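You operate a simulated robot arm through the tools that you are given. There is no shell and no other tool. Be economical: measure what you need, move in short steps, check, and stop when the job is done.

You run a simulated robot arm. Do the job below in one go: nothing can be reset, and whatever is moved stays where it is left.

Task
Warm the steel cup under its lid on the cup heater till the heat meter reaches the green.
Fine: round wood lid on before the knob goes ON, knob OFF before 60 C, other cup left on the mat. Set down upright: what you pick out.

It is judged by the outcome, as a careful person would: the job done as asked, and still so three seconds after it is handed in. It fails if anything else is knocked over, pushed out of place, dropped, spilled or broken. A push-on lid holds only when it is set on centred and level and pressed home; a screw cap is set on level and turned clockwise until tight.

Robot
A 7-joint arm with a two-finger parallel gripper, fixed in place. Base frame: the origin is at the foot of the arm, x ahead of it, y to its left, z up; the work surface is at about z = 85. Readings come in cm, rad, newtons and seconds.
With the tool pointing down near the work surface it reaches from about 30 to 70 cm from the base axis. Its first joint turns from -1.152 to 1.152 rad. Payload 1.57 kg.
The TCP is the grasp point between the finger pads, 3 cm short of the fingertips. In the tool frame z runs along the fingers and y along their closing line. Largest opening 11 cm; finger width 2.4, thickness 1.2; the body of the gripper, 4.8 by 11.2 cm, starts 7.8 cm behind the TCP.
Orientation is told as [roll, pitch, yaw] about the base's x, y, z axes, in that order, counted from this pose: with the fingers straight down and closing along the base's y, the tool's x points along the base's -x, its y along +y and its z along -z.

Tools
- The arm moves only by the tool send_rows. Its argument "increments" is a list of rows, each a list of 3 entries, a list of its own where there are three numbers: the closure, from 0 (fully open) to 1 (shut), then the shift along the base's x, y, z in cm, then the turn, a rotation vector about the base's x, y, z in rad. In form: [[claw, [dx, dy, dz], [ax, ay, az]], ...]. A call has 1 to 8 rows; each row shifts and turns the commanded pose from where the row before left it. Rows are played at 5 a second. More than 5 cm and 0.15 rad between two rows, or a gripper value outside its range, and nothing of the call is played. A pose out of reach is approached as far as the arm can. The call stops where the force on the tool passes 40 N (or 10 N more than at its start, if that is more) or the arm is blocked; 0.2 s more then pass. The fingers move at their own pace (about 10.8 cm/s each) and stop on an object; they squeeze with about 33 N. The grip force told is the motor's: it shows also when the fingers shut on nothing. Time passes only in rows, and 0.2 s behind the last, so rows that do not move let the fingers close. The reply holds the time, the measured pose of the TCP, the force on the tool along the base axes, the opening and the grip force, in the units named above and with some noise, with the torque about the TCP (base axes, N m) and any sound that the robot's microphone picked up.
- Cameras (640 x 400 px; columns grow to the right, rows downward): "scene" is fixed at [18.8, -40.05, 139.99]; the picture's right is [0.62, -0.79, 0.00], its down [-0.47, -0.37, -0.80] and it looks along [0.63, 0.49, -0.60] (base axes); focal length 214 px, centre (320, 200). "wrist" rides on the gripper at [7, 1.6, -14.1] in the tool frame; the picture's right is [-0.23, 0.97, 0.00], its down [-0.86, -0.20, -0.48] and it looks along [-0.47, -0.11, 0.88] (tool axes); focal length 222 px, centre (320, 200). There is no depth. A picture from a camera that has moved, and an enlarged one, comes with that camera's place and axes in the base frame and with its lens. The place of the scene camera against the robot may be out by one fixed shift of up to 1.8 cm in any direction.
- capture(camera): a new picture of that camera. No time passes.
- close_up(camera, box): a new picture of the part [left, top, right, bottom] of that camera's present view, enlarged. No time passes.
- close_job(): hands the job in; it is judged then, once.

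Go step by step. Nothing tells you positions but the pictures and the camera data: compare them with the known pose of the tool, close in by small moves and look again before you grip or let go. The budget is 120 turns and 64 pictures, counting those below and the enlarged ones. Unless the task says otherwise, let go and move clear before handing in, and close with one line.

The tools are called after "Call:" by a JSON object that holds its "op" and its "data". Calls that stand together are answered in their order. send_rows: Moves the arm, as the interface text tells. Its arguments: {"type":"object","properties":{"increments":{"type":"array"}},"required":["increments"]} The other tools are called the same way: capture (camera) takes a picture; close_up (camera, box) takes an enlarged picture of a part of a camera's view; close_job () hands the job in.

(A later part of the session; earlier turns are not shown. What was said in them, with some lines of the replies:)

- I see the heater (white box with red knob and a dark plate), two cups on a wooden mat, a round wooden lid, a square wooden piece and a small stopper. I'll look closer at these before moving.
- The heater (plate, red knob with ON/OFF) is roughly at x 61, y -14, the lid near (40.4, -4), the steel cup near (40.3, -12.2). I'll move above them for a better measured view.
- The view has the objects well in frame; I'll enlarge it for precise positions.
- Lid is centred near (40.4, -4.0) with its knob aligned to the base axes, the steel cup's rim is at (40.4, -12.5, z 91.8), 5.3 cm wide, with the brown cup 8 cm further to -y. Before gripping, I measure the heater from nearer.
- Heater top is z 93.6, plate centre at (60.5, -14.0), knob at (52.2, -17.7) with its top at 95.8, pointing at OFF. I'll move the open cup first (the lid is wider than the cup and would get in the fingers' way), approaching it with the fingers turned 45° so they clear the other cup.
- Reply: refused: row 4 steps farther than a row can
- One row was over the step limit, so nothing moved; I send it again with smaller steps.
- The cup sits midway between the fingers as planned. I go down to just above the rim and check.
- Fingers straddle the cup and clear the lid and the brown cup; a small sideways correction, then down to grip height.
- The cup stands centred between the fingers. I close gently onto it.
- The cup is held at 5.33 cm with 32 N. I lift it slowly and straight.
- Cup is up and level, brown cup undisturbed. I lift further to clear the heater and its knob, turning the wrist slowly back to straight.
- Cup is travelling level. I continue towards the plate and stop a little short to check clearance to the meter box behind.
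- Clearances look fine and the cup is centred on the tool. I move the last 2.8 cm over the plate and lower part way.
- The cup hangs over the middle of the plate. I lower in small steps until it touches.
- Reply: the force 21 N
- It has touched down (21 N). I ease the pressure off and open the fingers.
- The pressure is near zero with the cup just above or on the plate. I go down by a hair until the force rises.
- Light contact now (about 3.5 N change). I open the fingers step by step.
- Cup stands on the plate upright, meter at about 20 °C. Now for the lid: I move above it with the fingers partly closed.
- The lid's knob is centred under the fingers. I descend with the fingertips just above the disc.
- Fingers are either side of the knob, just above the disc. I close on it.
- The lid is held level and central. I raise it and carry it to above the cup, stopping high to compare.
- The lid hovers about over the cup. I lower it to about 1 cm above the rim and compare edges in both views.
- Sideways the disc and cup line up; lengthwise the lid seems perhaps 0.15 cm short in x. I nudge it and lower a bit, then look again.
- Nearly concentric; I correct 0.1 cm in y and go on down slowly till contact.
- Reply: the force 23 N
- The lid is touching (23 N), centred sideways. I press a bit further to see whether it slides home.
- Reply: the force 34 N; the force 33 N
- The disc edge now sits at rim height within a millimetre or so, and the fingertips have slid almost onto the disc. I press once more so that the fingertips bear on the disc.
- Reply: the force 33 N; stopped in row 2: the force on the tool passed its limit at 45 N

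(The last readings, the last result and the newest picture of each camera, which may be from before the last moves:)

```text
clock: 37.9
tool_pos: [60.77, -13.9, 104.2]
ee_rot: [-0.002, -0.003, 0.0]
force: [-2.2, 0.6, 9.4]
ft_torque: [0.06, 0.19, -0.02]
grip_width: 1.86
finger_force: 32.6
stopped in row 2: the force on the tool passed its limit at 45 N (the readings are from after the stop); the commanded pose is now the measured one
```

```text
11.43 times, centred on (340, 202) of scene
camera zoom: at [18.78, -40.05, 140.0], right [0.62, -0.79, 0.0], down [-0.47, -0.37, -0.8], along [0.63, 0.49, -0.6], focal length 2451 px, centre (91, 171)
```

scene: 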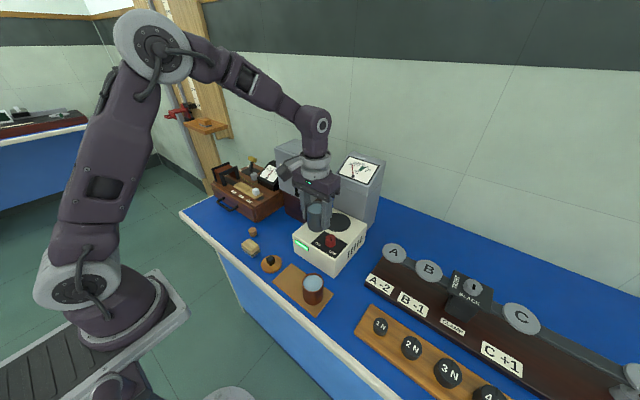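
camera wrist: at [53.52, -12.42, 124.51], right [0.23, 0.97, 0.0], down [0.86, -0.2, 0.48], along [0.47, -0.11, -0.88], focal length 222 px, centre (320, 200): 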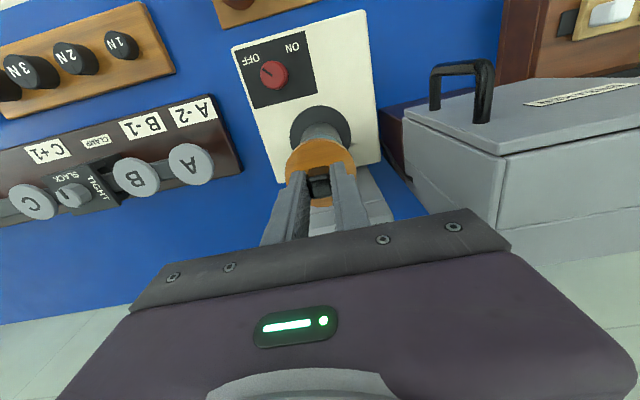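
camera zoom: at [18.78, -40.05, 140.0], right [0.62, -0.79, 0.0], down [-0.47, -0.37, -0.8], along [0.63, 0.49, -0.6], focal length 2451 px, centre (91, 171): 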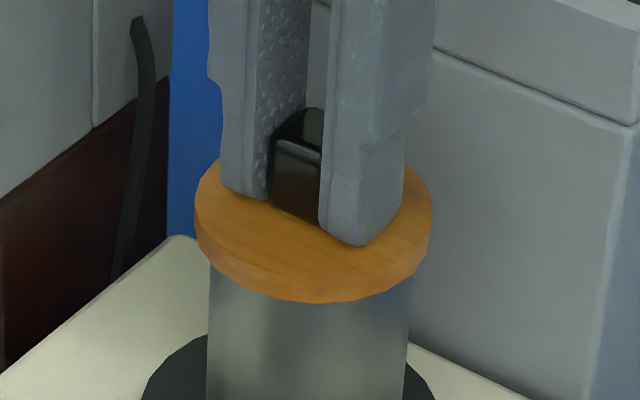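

45 N pressed and the disc doesn't move further: it is home. I release the knob and rise.

Call:
{"op": "send_rows", "data": {"increments": [[0.8, [0, 0, 0.05], [0, 0, 0]], [0.7, [0, 0, 0], [0, 0, 0]], [0.6, [0, 0, 0], [0, 0, 0]], [0.6, [0, 0, 0], [0, 0, 0]], [0.6, [0, 0, 1], [0, 0, 0]], [0.6, [0, 0, 3], [0, 0, 0]], [0.6, [-1, 0, 4], [0, 0, 0]], [0.6, [-4, -1, 0], [0, 0, 0]]]}}

Call:
{"op": "send_rows", "data": {"increments": [[0.6, [-4, -2, 0], [0, 0, 0]], [0.6, [0, 0, 0], [0, 0, 0]]]}}

Call:
{"op": "capture", "data": {"camera": "wrist"}}

Call:
{"op": "close_up", "data": {"camera": "scene", "box": [290, 150, 390, 250]}}

```text
clock: 39.7
tool_pos: [55.65, -14.94, 112.28]
ee_rot: [-0.002, -0.002, 0.002]
force: [-0.3, -0.1, 0.1]
ft_torque: [0.01, 0.0, 0.02]
grip_width: 4.37
finger_force: 0.0
```

```text
clock: 40.3
tool_pos: [51.67, -16.96, 112.11]
ee_rot: [-0.002, -0.001, 0.0]
force: [0.4, -0.1, 0.3]
ft_torque: [-0.02, 0.03, -0.01]
grip_width: 4.4
finger_force: 0.0
```

```text
23 pictures are left
camera wrist: at [44.65, -15.36, 126.26], right [0.23, 0.97, 0.0], down [0.85, -0.2, 0.48], along [0.47, -0.11, -0.88], focal length 222 px, centre (320, 200)
```

wrist: 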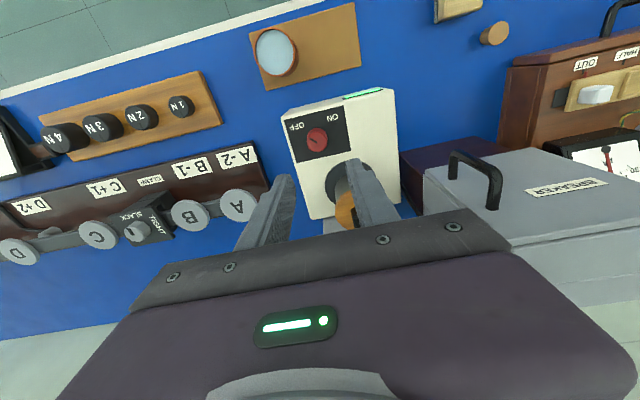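

```text
4.00 times, centred on (340, 200) of scene
camera zoom: at [18.8, -40.05, 139.99], right [0.62, -0.79, 0.0], down [-0.47, -0.37, -0.8], along [0.63, 0.49, -0.6], focal length 858 px, centre (240, 200)
```

zoom: 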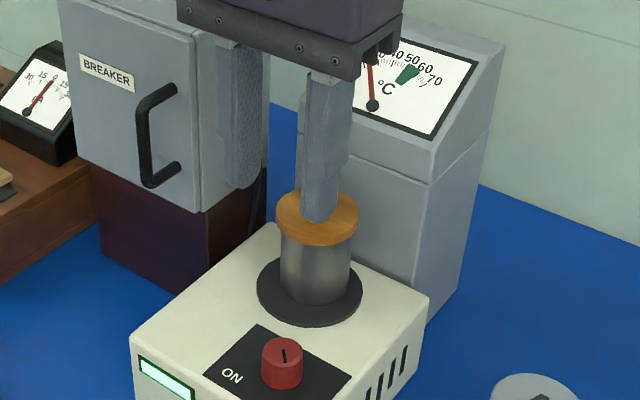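

The lid sits level on the cup and has been let go. Next is the knob at (52.2, -17.7): I turn the wrist to +0.94 rad so that a clockwise turn of about 1.9 rad to ON stays within comfortable range, and come down above it.

Call:
{"op": "send_rows", "data": {"increments": [[0.6, [0.2, -0.3, 0], [0, 0, 0.135]], [0.6, [0.2, -0.3, -1], [0, 0, 0.135]], [0.6, [0.13, -0.14, -1.5], [0, 0, 0.135]], [0.6, [0, 0, -2], [0, 0, 0.135]], [0.6, [0, 0, -2], [0, 0, 0.135]], [0.6, [0, 0, -2], [0, 0, 0.135]], [0.6, [0, 0, -1.6], [0, 0, 0.13]], [0.6, [0, 0, 0], [0, 0, 0]]]}}

Call:
{"op": "close_up", "data": {"camera": "wrist", "box": [260, 110, 380, 210]}}

```text
clock: 42.1
tool_pos: [52.33, -17.68, 102.05]
ee_rot: [-0.003, -0.003, 0.942]
force: [-0.6, -0.4, 1.2]
ft_torque: [-0.01, 0.0, 0.0]
grip_width: 4.39
finger_force: 0.0
```

```text
4.00 times, centred on (320, 160) of wrist
camera zoom: at [46.8, -22.39, 116.15], right [-0.65, 0.76, 0.0], down [0.66, 0.57, 0.48], along [0.36, 0.31, -0.88], focal length 888 px, centre (320, 360)
```

zoom: 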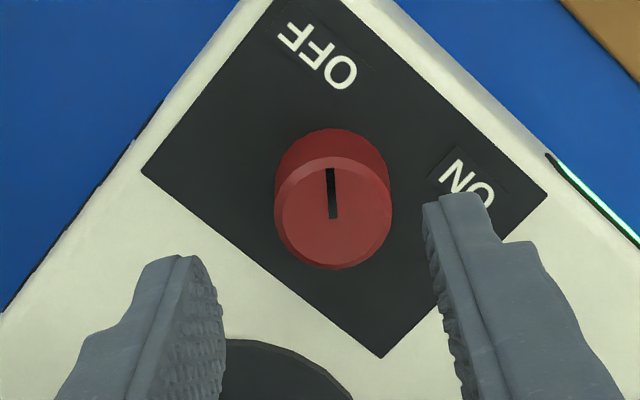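

The knob is between the fingers, pointing at OFF. I shift 0.25 cm and descend around it.

Call:
{"op": "send_rows", "data": {"increments": [[0.6, [-0.25, 0.03, -1], [0, 0, 0]], [0.6, [0, 0, -1.5], [0, 0, 0]], [0.6, [0, 0, -1.2], [0, 0, 0]], [0.6, [0, 0, -0.8], [0, 0, 0]], [0.6, [0, 0, -0.4], [0, 0, 0]], [0.6, [0, 0, 0], [0, 0, 0]]]}}

Call:
{"op": "capture", "data": {"camera": "scene"}}

Call:
{"op": "close_up", "data": {"camera": "wrist", "box": [260, 130, 380, 230]}}

```text
clock: 43.5
tool_pos: [52.08, -17.68, 97.24]
ee_rot: [-0.002, -0.002, 0.942]
force: [0.3, 0.5, 0.3]
ft_torque: [-0.02, 0.0, 0.02]
grip_width: 4.38
finger_force: 0.0
```

```text
20 pictures are left
```

scene: 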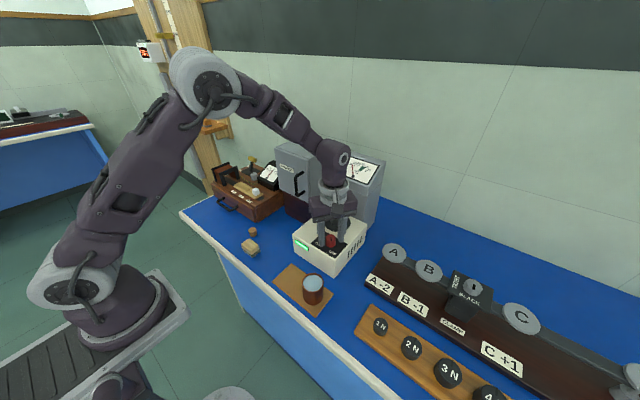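

```text
4.00 times, centred on (320, 180) of wrist
camera zoom: at [46.57, -22.33, 111.25], right [-0.65, 0.76, 0.0], down [0.66, 0.57, 0.48], along [0.36, 0.31, -0.88], focal length 888 px, centre (320, 280)
```

zoom: 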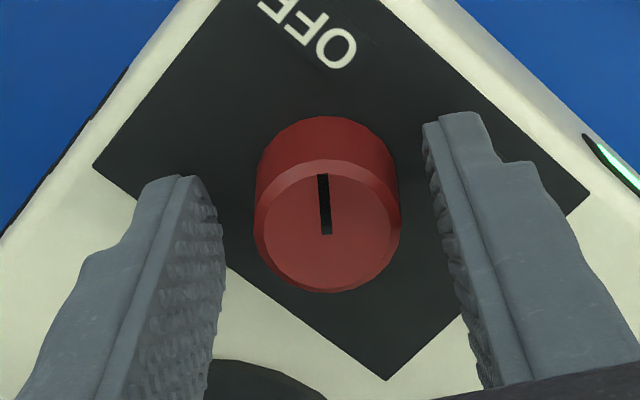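

Centred around the knob. I grip it, and check that the meter stays readable past the wrist.

Call:
{"op": "send_rows", "data": {"increments": [[0.66, [0, 0, 0], [0, 0, 0]], [0.7, [0, 0, 0], [0, 0, 0]], [0.74, [0, 0, 0], [0, 0, 0]], [0.85, [0, 0, 0], [0, 0, 0]], [0.85, [0, 0, 0], [0, 0, 0]]]}}

Call:
{"op": "close_up", "data": {"camera": "scene", "box": [280, 140, 400, 260]}}

```text
clock: 44.7
tool_pos: [52.01, -17.5, 97.0]
ee_rot: [0.002, -0.002, 0.941]
force: [-12.1, 8.8, 2.7]
ft_torque: [-0.07, 0.05, 0.01]
grip_width: 2.96
finger_force: 38.8
```

```text
3.33 times, centred on (340, 200) of scene
camera zoom: at [18.76, -40.03, 140.01], right [0.62, -0.79, 0.0], down [-0.47, -0.37, -0.8], along [0.63, 0.49, -0.6], focal length 715 px, centre (253, 200)
```

zoom: 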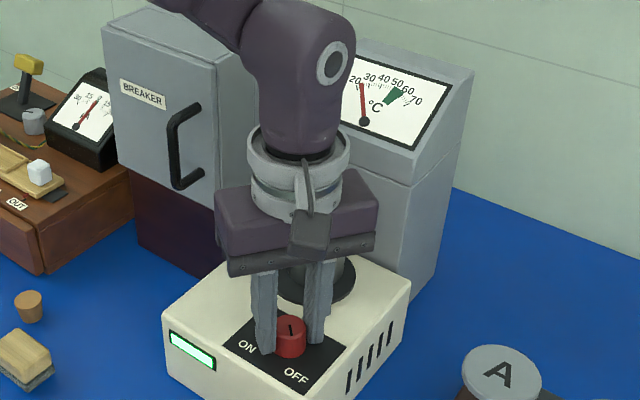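

The meter is readable. A sideways load of 15 N shows the knob is 1 mm off centre; I relieve that, then turn clockwise towards ON.

Call:
{"op": "send_rows", "data": {"increments": [[0.85, [-0.11, 0.08, 0], [0, 0, 0]], [0.85, [0, 0, 0], [0, 0, -0.1]], [0.85, [0, 0, 0], [0, 0, -0.13]], [0.85, [0, 0, 0], [0, 0, -0.13]], [0.85, [0, 0, 0], [0, 0, -0.13]], [0.85, [0, 0, 0], [0, 0, -0.13]], [0.85, [0, 0, 0], [0, 0, -0.13]], [0.85, [0, 0, 0], [0, 0, 0]]]}}

Call:
{"op": "close_up", "data": {"camera": "wrist", "box": [260, 130, 380, 230]}}

```text
clock: 46.5
tool_pos: [52.01, -17.46, 97.15]
ee_rot: [0.0, -0.002, 0.187]
force: [-5.5, 12.8, 4.8]
ft_torque: [0.82, 0.25, 0.04]
grip_width: 2.97
finger_force: 39.4
```

```text
4.00 times, centred on (320, 180) of wrist
camera zoom: at [44.71, -17.24, 111.26], right [0.04, 1.0, 0.0], down [0.88, -0.04, 0.48], along [0.48, -0.02, -0.88], focal length 888 px, centre (320, 280)
```

zoom: 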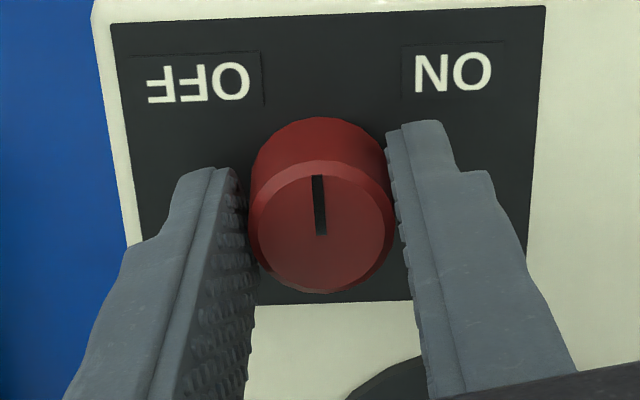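

The knob turns along; the pointer is midway. I continue to ON.

Call:
{"op": "send_rows", "data": {"increments": [[0.85, [-0.03, 0.1, 0], [0, 0, -0.1]], [0.85, [0, 0, 0], [0, 0, -0.13]], [0.85, [0, 0, 0], [0, 0, -0.13]], [0.85, [0, 0, 0], [0, 0, -0.13]], [0.85, [0, 0, 0], [0, 0, -0.13]], [0.85, [0, 0, 0], [0, 0, -0.13]], [0.85, [0, 0, 0], [0, 0, -0.13]], [0.85, [0, 0, 0], [0, 0, -0.06]]]}}

Call:
{"op": "close_up", "data": {"camera": "scene", "box": [280, 140, 400, 260]}}

```text
clock: 48.3
tool_pos: [51.95, -17.52, 97.2]
ee_rot: [0.0, -0.003, -0.751]
force: [4.1, 11.3, 4.6]
ft_torque: [0.74, -0.26, 0.5]
grip_width: 3.0
finger_force: 39.0
```

```text
3.33 times, centred on (340, 200) of scene
camera zoom: at [18.8, -40.02, 140.0], right [0.62, -0.79, 0.0], down [-0.47, -0.37, -0.8], along [0.63, 0.49, -0.6], focal length 715 px, centre (253, 200)
```

zoom: 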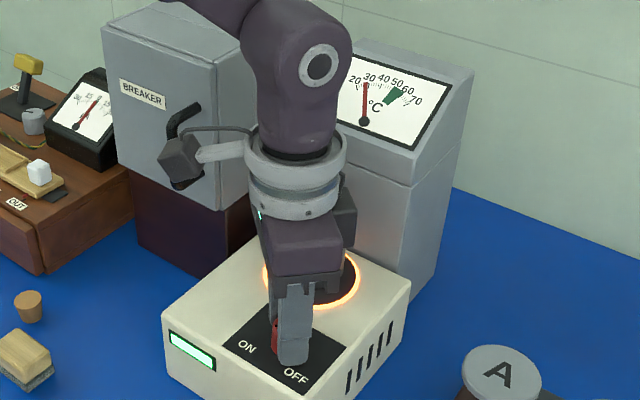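

The heater ring glows: it is ON, and the needle is starting to rise. I hold the knob, wait about a second, and read the meter.

Call:
{"op": "send_rows", "data": {"increments": [[0.85, [0, 0, 0], [0, 0, 0.02]], [0.85, [0, 0, 0], [0, 0, 0]], [0.85, [0, 0, 0], [0, 0, 0]], [0.85, [0, 0, 0], [0, 0, 0]], [0.85, [0, 0, 0], [0, 0, 0]]]}}

Call:
{"op": "close_up", "data": {"camera": "scene", "box": [335, 145, 395, 190]}}

```text
clock: 49.5
tool_pos: [51.97, -17.36, 97.09]
ee_rot: [-0.001, -0.004, -0.73]
force: [8.1, 14.0, 3.3]
ft_torque: [0.71, -0.46, 0.21]
grip_width: 2.98
finger_force: 39.5
```

```text
8.89 times, centred on (365, 168) of scene
camera zoom: at [18.81, -40.02, 140.0], right [0.62, -0.79, 0.0], down [-0.47, -0.37, -0.8], along [0.63, 0.49, -0.6], focal length 1906 px, centre (-80, 489)
```

zoom: 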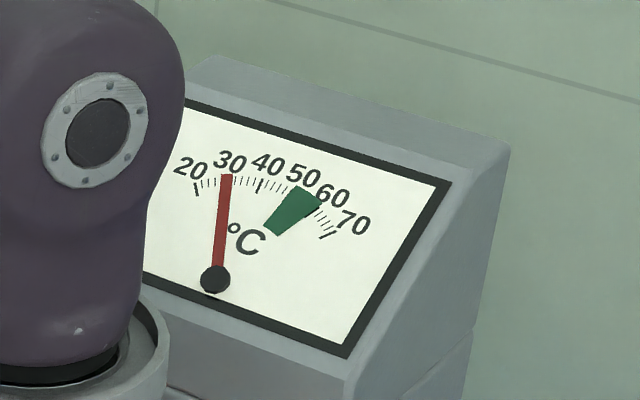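

Needle at about 29 °C, green from about 50 to 60. I wait a little more to measure the rate; the turn back takes 2 s or so, so I must start it early.

Call:
{"op": "send_rows", "data": {"increments": [[0.85, [0, 0, 0], [0, 0, 0]], [0.85, [0, 0, 0], [0, 0, 0]], [0.85, [0, 0, 0], [0, 0, 0]], [0.85, [0, 0, 0], [0, 0, 0]], [0.85, [0, 0, 0], [0, 0, 0]], [0.85, [0, 0, 0], [0, 0, 0]]]}}

Call:
{"op": "close_up", "data": {"camera": "scene", "box": [335, 145, 395, 190]}}

```text
clock: 50.9
tool_pos: [51.86, -17.37, 97.17]
ee_rot: [0.001, -0.004, -0.731]
force: [11.4, 15.5, 4.1]
ft_torque: [0.68, -0.52, 0.18]
grip_width: 2.98
finger_force: 38.8
```

```text
8.89 times, centred on (365, 168) of scene
camera zoom: at [18.82, -40.01, 140.0], right [0.62, -0.79, 0.0], down [-0.47, -0.37, -0.8], along [0.63, 0.49, -0.6], focal length 1906 px, centre (-80, 489)
```

zoom: 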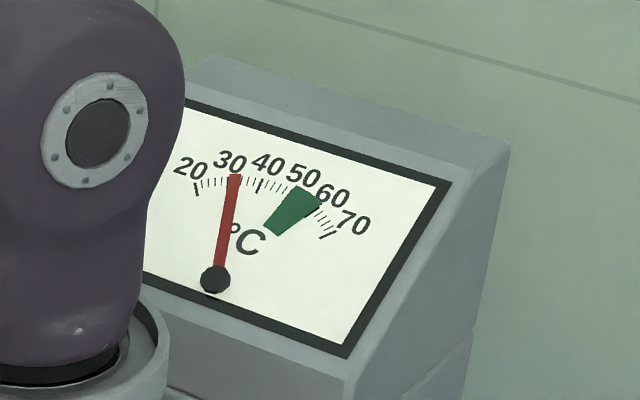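

Needle near 32 °C, rising about 2 °C/s. I relieve the side load and wait around five seconds more.

Call:
{"op": "send_rows", "data": {"increments": [[0.85, [0.07, 0.08, 0], [0, 0, 0]], [0.85, [0, 0, 0], [0, 0, 0]], [0.85, [0, 0, 0], [0, 0, 0]], [0.85, [0, 0, 0], [0, 0, 0]], [0.85, [0, 0, 0], [0, 0, 0]], [0.85, [0, 0, 0], [0, 0, 0]], [0.85, [0, 0, 0], [0, 0, 0]], [0.85, [0, 0, 0], [0, 0, 0]]]}}

Call:
{"op": "send_rows", "data": {"increments": [[0.85, [0, 0, 0], [0, 0, 0]], [0.85, [0, 0, 0], [0, 0, 0]], [0.85, [0, 0, 0], [0, 0, 0]], [0.85, [0, 0, 0], [0, 0, 0]], [0.85, [0, 0, 0], [0, 0, 0]], [0.85, [0, 0, 0], [0, 0, 0]], [0.85, [0, 0, 0], [0, 0, 0]], [0.85, [0, 0, 0], [0, 0, 0]]]}}

Call:
{"op": "close_up", "data": {"camera": "scene", "box": [335, 145, 395, 190]}}

```text
clock: 52.7
tool_pos: [52.0, -17.35, 97.05]
ee_rot: [0.0, -0.002, -0.731]
force: [-2.0, 6.2, 9.8]
ft_torque: [0.53, -0.04, 0.14]
grip_width: 2.96
finger_force: 39.0
```

```text
clock: 54.5
tool_pos: [52.08, -17.41, 97.2]
ee_rot: [-0.003, -0.003, -0.732]
force: [-6.7, 0.2, 9.0]
ft_torque: [0.29, -0.11, 0.11]
grip_width: 2.96
finger_force: 39.1
```

```text
8.89 times, centred on (365, 168) of scene
camera zoom: at [18.77, -40.05, 140.0], right [0.62, -0.79, 0.0], down [-0.47, -0.37, -0.8], along [0.63, 0.49, -0.6], focal length 1906 px, centre (-80, 489)
```

zoom: 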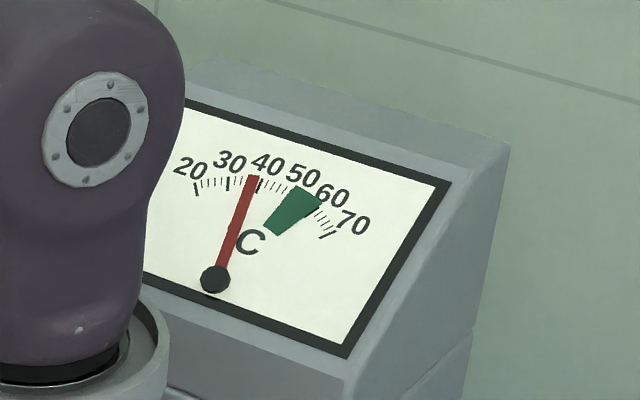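

Needle about 38 °C at 54.5 s, so 1.7 °C/s. I wait another 5.4 s to reach about 47.

Call:
{"op": "send_rows", "data": {"increments": [[0.85, [0, 0, 0], [0, 0, 0]], [0.85, [0, 0, 0], [0, 0, 0]], [0.85, [0, 0, 0], [0, 0, 0]], [0.85, [0, 0, 0], [0, 0, 0]], [0.85, [0, 0, 0], [0, 0, 0]], [0.85, [0, 0, 0], [0, 0, 0]], [0.85, [0, 0, 0], [0, 0, 0]], [0.85, [0, 0, 0], [0, 0, 0]]]}}

Call:
{"op": "send_rows", "data": {"increments": [[0.85, [0, 0, 0], [0, 0, 0]], [0.85, [0, 0, 0], [0, 0, 0]], [0.85, [0, 0, 0], [0, 0, 0]], [0.85, [0, 0, 0], [0, 0, 0]], [0.85, [0, 0, 0], [0, 0, 0]], [0.85, [0, 0, 0], [0, 0, 0]], [0.85, [0, 0, 0], [0, 0, 0]], [0.85, [0, 0, 0], [0, 0, 0]]]}}

Call:
{"op": "close_up", "data": {"camera": "scene", "box": [335, 145, 395, 190]}}

```text
clock: 56.3
tool_pos: [51.99, -17.41, 97.15]
ee_rot: [-0.002, -0.003, -0.731]
force: [-7.8, -2.6, 6.9]
ft_torque: [0.21, -0.03, 0.07]
grip_width: 2.99
finger_force: 39.0
```

```text
clock: 58.1
tool_pos: [52.03, -17.48, 97.1]
ee_rot: [-0.002, -0.002, -0.731]
force: [-8.4, -2.8, 4.6]
ft_torque: [0.26, -0.02, 0.04]
grip_width: 2.94
finger_force: 39.5
```

```text
8.89 times, centred on (365, 168) of scene
camera zoom: at [18.77, -40.06, 139.99], right [0.62, -0.79, 0.0], down [-0.47, -0.37, -0.8], along [0.63, 0.49, -0.6], focal length 1906 px, centre (-80, 489)
```

zoom: 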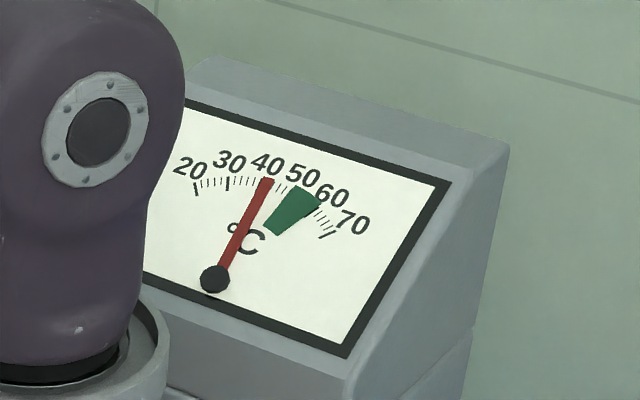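

Needle about 42 °C. Another 5.4 s.

Call:
{"op": "send_rows", "data": {"increments": [[0.85, [0, 0, 0], [0, 0, 0]], [0.85, [0, 0, 0], [0, 0, 0]], [0.85, [0, 0, 0], [0, 0, 0]], [0.85, [0, 0, 0], [0, 0, 0]], [0.85, [0, 0, 0], [0, 0, 0]], [0.85, [0, 0, 0], [0, 0, 0]], [0.85, [0, 0, 0], [0, 0, 0]], [0.85, [0, 0, 0], [0, 0, 0]]]}}

Call:
{"op": "send_rows", "data": {"increments": [[0.85, [0, 0, 0], [0, 0, 0]], [0.85, [0, 0, 0], [0, 0, 0]], [0.85, [0, 0, 0], [0, 0, 0]], [0.85, [0, 0, 0], [0, 0, 0]], [0.85, [0, 0, 0], [0, 0, 0]], [0.85, [0, 0, 0], [0, 0, 0]], [0.85, [0, 0, 0], [0, 0, 0]], [0.85, [0, 0, 0], [0, 0, 0]]]}}

Call:
{"op": "send_rows", "data": {"increments": [[0.85, [0, 0, 0], [0, 0, 0]], [0.85, [0, 0, 0], [0, 0, 0]], [0.85, [0, 0, 0], [0, 0, 0]], [0.85, [0, 0, 0], [0, 0, 0]]]}}

Call:
{"op": "close_up", "data": {"camera": "scene", "box": [335, 145, 395, 190]}}

```text
clock: 59.9
tool_pos: [51.99, -17.38, 97.09]
ee_rot: [-0.002, -0.002, -0.73]
force: [-8.8, -4.7, 2.2]
ft_torque: [0.2, -0.05, 0.0]
grip_width: 2.95
finger_force: 38.8
```

```text
clock: 61.7
tool_pos: [52.0, -17.53, 97.13]
ee_rot: [-0.002, -0.001, -0.733]
force: [-8.0, -4.2, 3.0]
ft_torque: [0.22, -0.05, -0.01]
grip_width: 2.95
finger_force: 39.3
```

```text
clock: 62.7
tool_pos: [51.88, -17.45, 97.1]
ee_rot: [-0.001, -0.001, -0.731]
force: [-9.2, -5.0, 0.7]
ft_torque: [0.2, -0.03, -0.02]
grip_width: 2.93
finger_force: 38.6
```

```text
8.89 times, centred on (365, 168) of scene
camera zoom: at [18.77, -40.07, 139.99], right [0.62, -0.79, 0.0], down [-0.47, -0.37, -0.8], along [0.63, 0.49, -0.6], focal length 1906 px, centre (-80, 489)
```

zoom: 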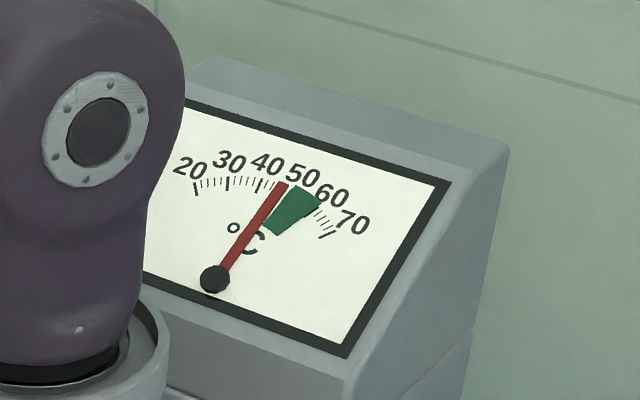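

Needle at about 47 °C, nearly at the green. 3.6 s more should bring it to 51.

Call:
{"op": "send_rows", "data": {"increments": [[0.85, [0, 0, 0], [0, 0, 0]], [0.85, [0, 0, 0], [0, 0, 0]], [0.85, [0, 0, 0], [0, 0, 0]], [0.85, [0, 0, 0], [0, 0, 0]], [0.85, [0, 0, 0], [0, 0, 0]], [0.85, [0, 0, 0], [0, 0, 0]], [0.85, [0, 0, 0], [0, 0, 0]], [0.85, [0, 0, 0], [0, 0, 0]]]}}

Call:
{"op": "send_rows", "data": {"increments": [[0.85, [0, 0, 0], [0, 0, 0]], [0.85, [0, 0, 0], [0, 0, 0]], [0.85, [0, 0, 0], [0, 0, 0]], [0.85, [0, 0, 0], [0, 0, 0]], [0.85, [0, 0, 0], [0, 0, 0]], [0.85, [0, 0, 0], [0, 0, 0]], [0.85, [0, 0, 0], [0, 0, 0]], [0.85, [0, 0, 0], [0, 0, 0]]]}}

Call:
{"op": "close_up", "data": {"camera": "scene", "box": [335, 145, 395, 190]}}

```text
clock: 64.5
tool_pos: [52.01, -17.38, 97.16]
ee_rot: [-0.001, -0.002, -0.729]
force: [-9.3, -4.8, 1.0]
ft_torque: [0.18, -0.02, 0.02]
grip_width: 2.94
finger_force: 39.7
```

```text
clock: 66.3
tool_pos: [51.86, -17.42, 97.17]
ee_rot: [-0.002, -0.002, -0.733]
force: [-9.2, -4.8, 0.9]
ft_torque: [0.15, -0.08, -0.03]
grip_width: 2.96
finger_force: 39.4
```

```text
8.89 times, centred on (365, 168) of scene
camera zoom: at [18.77, -40.07, 139.99], right [0.62, -0.79, 0.0], down [-0.47, -0.37, -0.8], along [0.63, 0.49, -0.6], focal length 1906 px, centre (-80, 489)
```

zoom: 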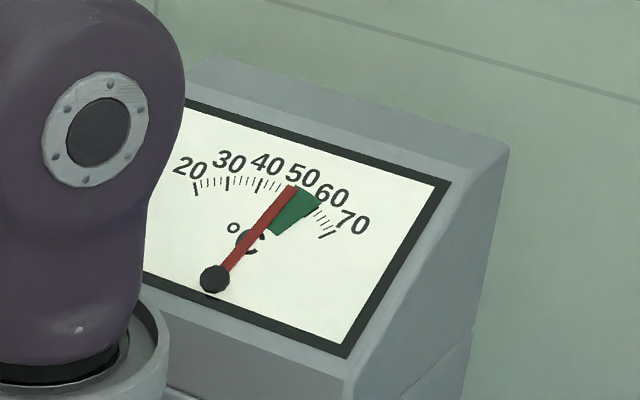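

The needle is just at the green's edge and the rise is slowing; I hold 3.6 s more to get properly inside.

Call:
{"op": "send_rows", "data": {"increments": [[0.85, [0, 0, 0], [0, 0, 0]], [0.85, [0, 0, 0], [0, 0, 0]], [0.85, [0, 0, 0], [0, 0, 0]], [0.85, [0, 0, 0], [0, 0, 0]], [0.85, [0, 0, 0], [0, 0, 0]], [0.85, [0, 0, 0], [0, 0, 0]], [0.85, [0, 0, 0], [0, 0, 0]], [0.85, [0, 0, 0], [0, 0, 0]]]}}

Call:
{"op": "send_rows", "data": {"increments": [[0.85, [0, 0, 0], [0, 0, 0]], [0.85, [0, 0, 0], [0, 0, 0]], [0.85, [0, 0, 0], [0, 0, 0]], [0.85, [0, 0, 0], [0, 0, 0]], [0.85, [0, 0, 0], [0, 0, 0]], [0.85, [0, 0, 0], [0, 0, 0]], [0.85, [0, 0, 0], [0, 0, 0]], [0.85, [0, 0, 0], [0, 0, 0]]]}}

Call:
{"op": "close_up", "data": {"camera": "scene", "box": [335, 145, 395, 190]}}

```text
clock: 68.1
tool_pos: [52.04, -17.43, 97.08]
ee_rot: [-0.001, -0.001, -0.731]
force: [-8.4, -4.5, 0.1]
ft_torque: [0.16, -0.06, 0.0]
grip_width: 2.93
finger_force: 39.0
```

```text
clock: 69.9
tool_pos: [51.94, -17.34, 97.03]
ee_rot: [-0.002, -0.002, -0.729]
force: [-7.8, -5.6, 0.5]
ft_torque: [0.15, -0.1, -0.01]
grip_width: 2.96
finger_force: 38.5
```

```text
8.89 times, centred on (365, 168) of scene
camera zoom: at [18.78, -40.07, 139.99], right [0.62, -0.79, 0.0], down [-0.47, -0.37, -0.8], along [0.63, 0.49, -0.6], focal length 1906 px, centre (-80, 489)
```

zoom: 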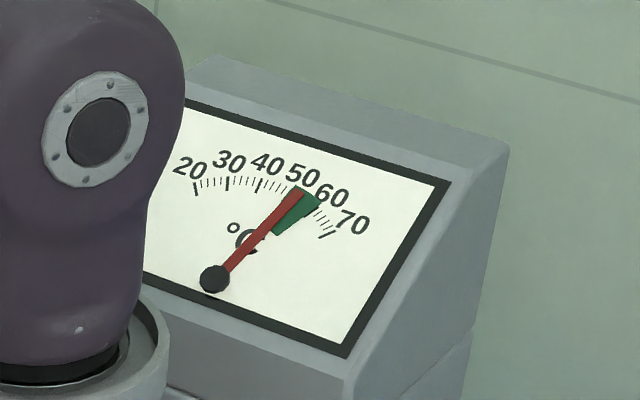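

The needle is inside the green, about 52 °C. I turn the knob back counter-clockwise to OFF now.

Call:
{"op": "send_rows", "data": {"increments": [[0.85, [0, 0, 0], [0, 0, 0.14]], [0.85, [0, 0, 0], [0, 0, 0.14]], [0.85, [0, 0, 0], [0, 0, 0.14]], [0.85, [0, 0, 0], [0, 0, 0.14]], [0.85, [0, 0, 0], [0, 0, 0.14]], [0.85, [0, 0, 0], [0, 0, 0.14]], [0.85, [0, 0, 0], [0, 0, 0.14]], [0.85, [0, 0, 0], [0, 0, 0.14]]]}}

Call:
{"op": "send_rows", "data": {"increments": [[0.85, [0, 0, 0], [0, 0, 0.14]], [0.85, [0, 0, 0], [0, 0, 0.14]], [0.85, [0, 0, 0], [0, 0, 0.14]], [0.85, [0, 0, 0], [0, 0, 0.13]], [0.85, [0, 0, 0], [0, 0, 0]]]}}

Call:
{"op": "close_up", "data": {"camera": "scene", "box": [290, 145, 400, 265]}}

```text
clock: 71.7
tool_pos: [52.03, -17.5, 97.12]
ee_rot: [-0.003, -0.003, 0.392]
force: [-7.3, -16.8, -10.9]
ft_torque: [-0.16, 0.59, -0.04]
grip_width: 2.95
finger_force: 38.5
```

```text
clock: 72.9
tool_pos: [52.23, -17.17, 97.17]
ee_rot: [-0.002, -0.007, 0.942]
force: [8.3, -3.7, 2.8]
ft_torque: [0.95, -0.25, -0.19]
grip_width: 2.98
finger_force: 38.9
```

```text
3.33 times, centred on (345, 205) of scene
camera zoom: at [18.82, -40.06, 139.99], right [0.62, -0.79, 0.0], down [-0.47, -0.37, -0.8], along [0.63, 0.49, -0.6], focal length 715 px, centre (237, 183)
```

zoom: 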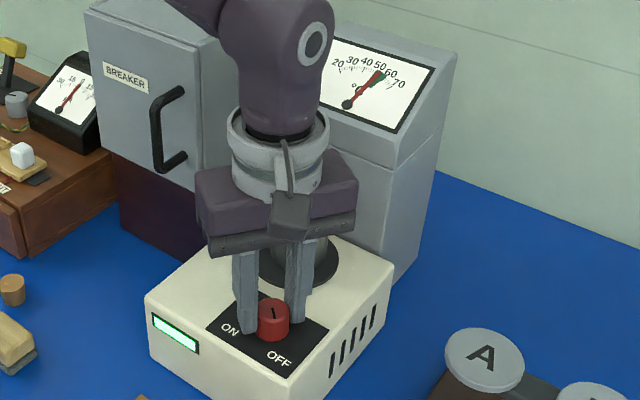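

The ring's glow is gone: heater OFF. A slight extra turn makes sure it is against the stop, then I let go and rise.

Call:
{"op": "send_rows", "data": {"increments": [[0.85, [0, 0, 0], [0, 0, 0.06]], [0.85, [0, 0, 0], [0, 0, 0]], [0.7, [0, 0, 0], [0, 0, -0.02]], [0.6, [0, 0, 0], [0, 0, 0]], [0.6, [0, 0, 0], [0, 0, 0]]]}}

Call:
{"op": "send_rows", "data": {"increments": [[0.6, [0, 0, 1], [0, 0, 0]], [0.6, [0, 0, 2], [0, 0, 0]], [0.6, [0, 0, 4], [0, 0, 0]], [0.6, [-1, 0, 4], [0, 0, 0]], [0.6, [-4, 0, 3], [0, 0, 0]], [0.6, [-4, 2, 2], [0, 0, -0.1]], [0.6, [-4, 3, 0], [0, 0, -0.1]], [0.6, [0, 0, 0], [0, 0, 0]]]}}

Call:
{"op": "close_up", "data": {"camera": "scene", "box": [290, 145, 400, 265]}}

Call:
{"op": "capture", "data": {"camera": "scene"}}

```text
clock: 74.1
tool_pos: [51.95, -17.38, 97.13]
ee_rot: [-0.001, -0.003, 0.978]
force: [0.3, -0.1, 0.3]
ft_torque: [-0.01, -0.01, 0.01]
grip_width: 4.38
finger_force: 0.0
```

```text
clock: 75.9
tool_pos: [38.97, -12.48, 113.18]
ee_rot: [-0.002, -0.001, 0.777]
force: [0.2, 0.2, -0.3]
ft_torque: [0.03, -0.02, -0.01]
grip_width: 4.4
finger_force: 0.0
```

```text
3.33 times, centred on (345, 205) of scene
camera zoom: at [18.8, -40.05, 139.99], right [0.62, -0.79, 0.0], down [-0.47, -0.37, -0.8], along [0.63, 0.49, -0.6], focal length 715 px, centre (237, 183)
```

zoom: 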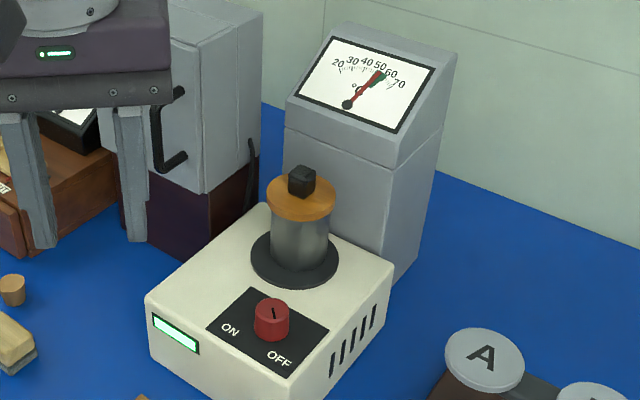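

```text
6 pictures are left
```

scene: 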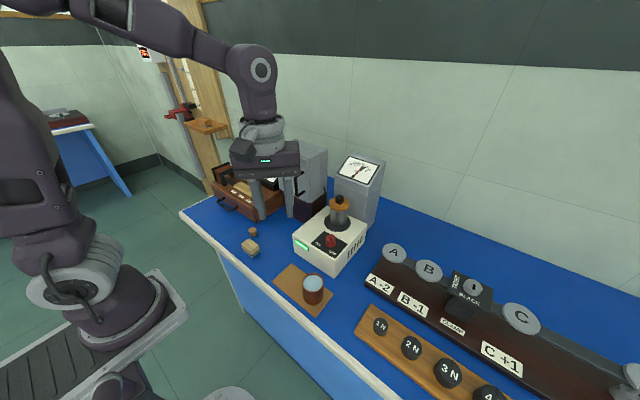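

Cup and lid stand on the plate, the brown cup is on the mat. A last check of needle and knob.

Call:
{"op": "close_up", "data": {"camera": "scene", "box": [310, 205, 360, 260]}}

Call:
{"op": "close_up", "data": {"camera": "scene", "box": [335, 145, 395, 190]}}

```text
7.27 times, centred on (335, 232) of scene
camera zoom: at [18.8, -40.05, 139.99], right [0.62, -0.79, 0.0], down [-0.47, -0.37, -0.8], along [0.63, 0.49, -0.6], focal length 1560 px, centre (211, -36)
```

zoom: 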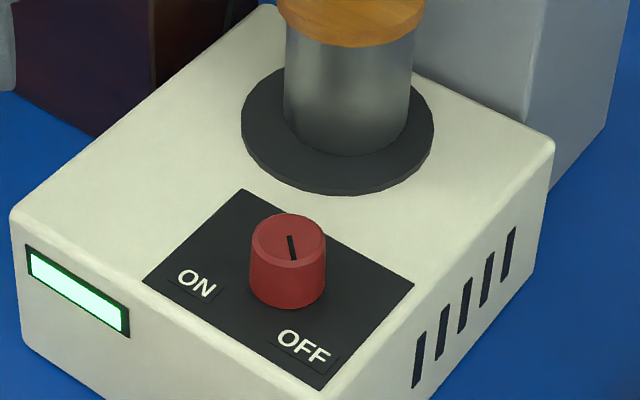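

```text
8.89 times, centred on (365, 168) of scene
camera zoom: at [18.8, -40.05, 139.99], right [0.62, -0.79, 0.0], down [-0.47, -0.37, -0.8], along [0.63, 0.49, -0.6], focal length 1906 px, centre (-80, 489)
```

zoom: 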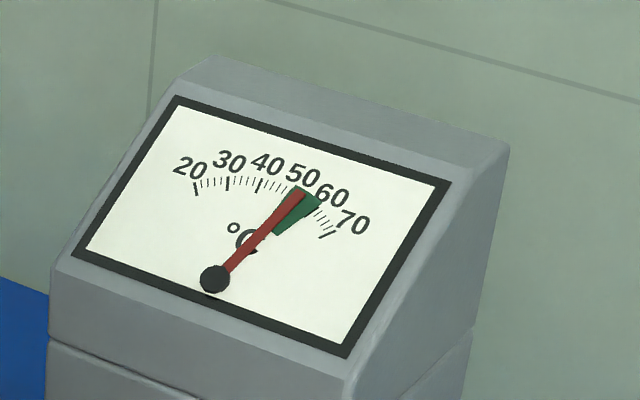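

The knob is at OFF with no glow, the needle is in the green at about 52 °C, and the lidded cup stands upright on the plate, so I hand in.

Call:
{"op": "close_job", "data": {}}

```text
The job is handed in.
```

The steel cup, with the wooden lid pressed on before the knob went ON, was warmed until the meter reached the green (about 52 °C). The knob is back at OFF, the other cup is still on its mat, and the job is handed in.
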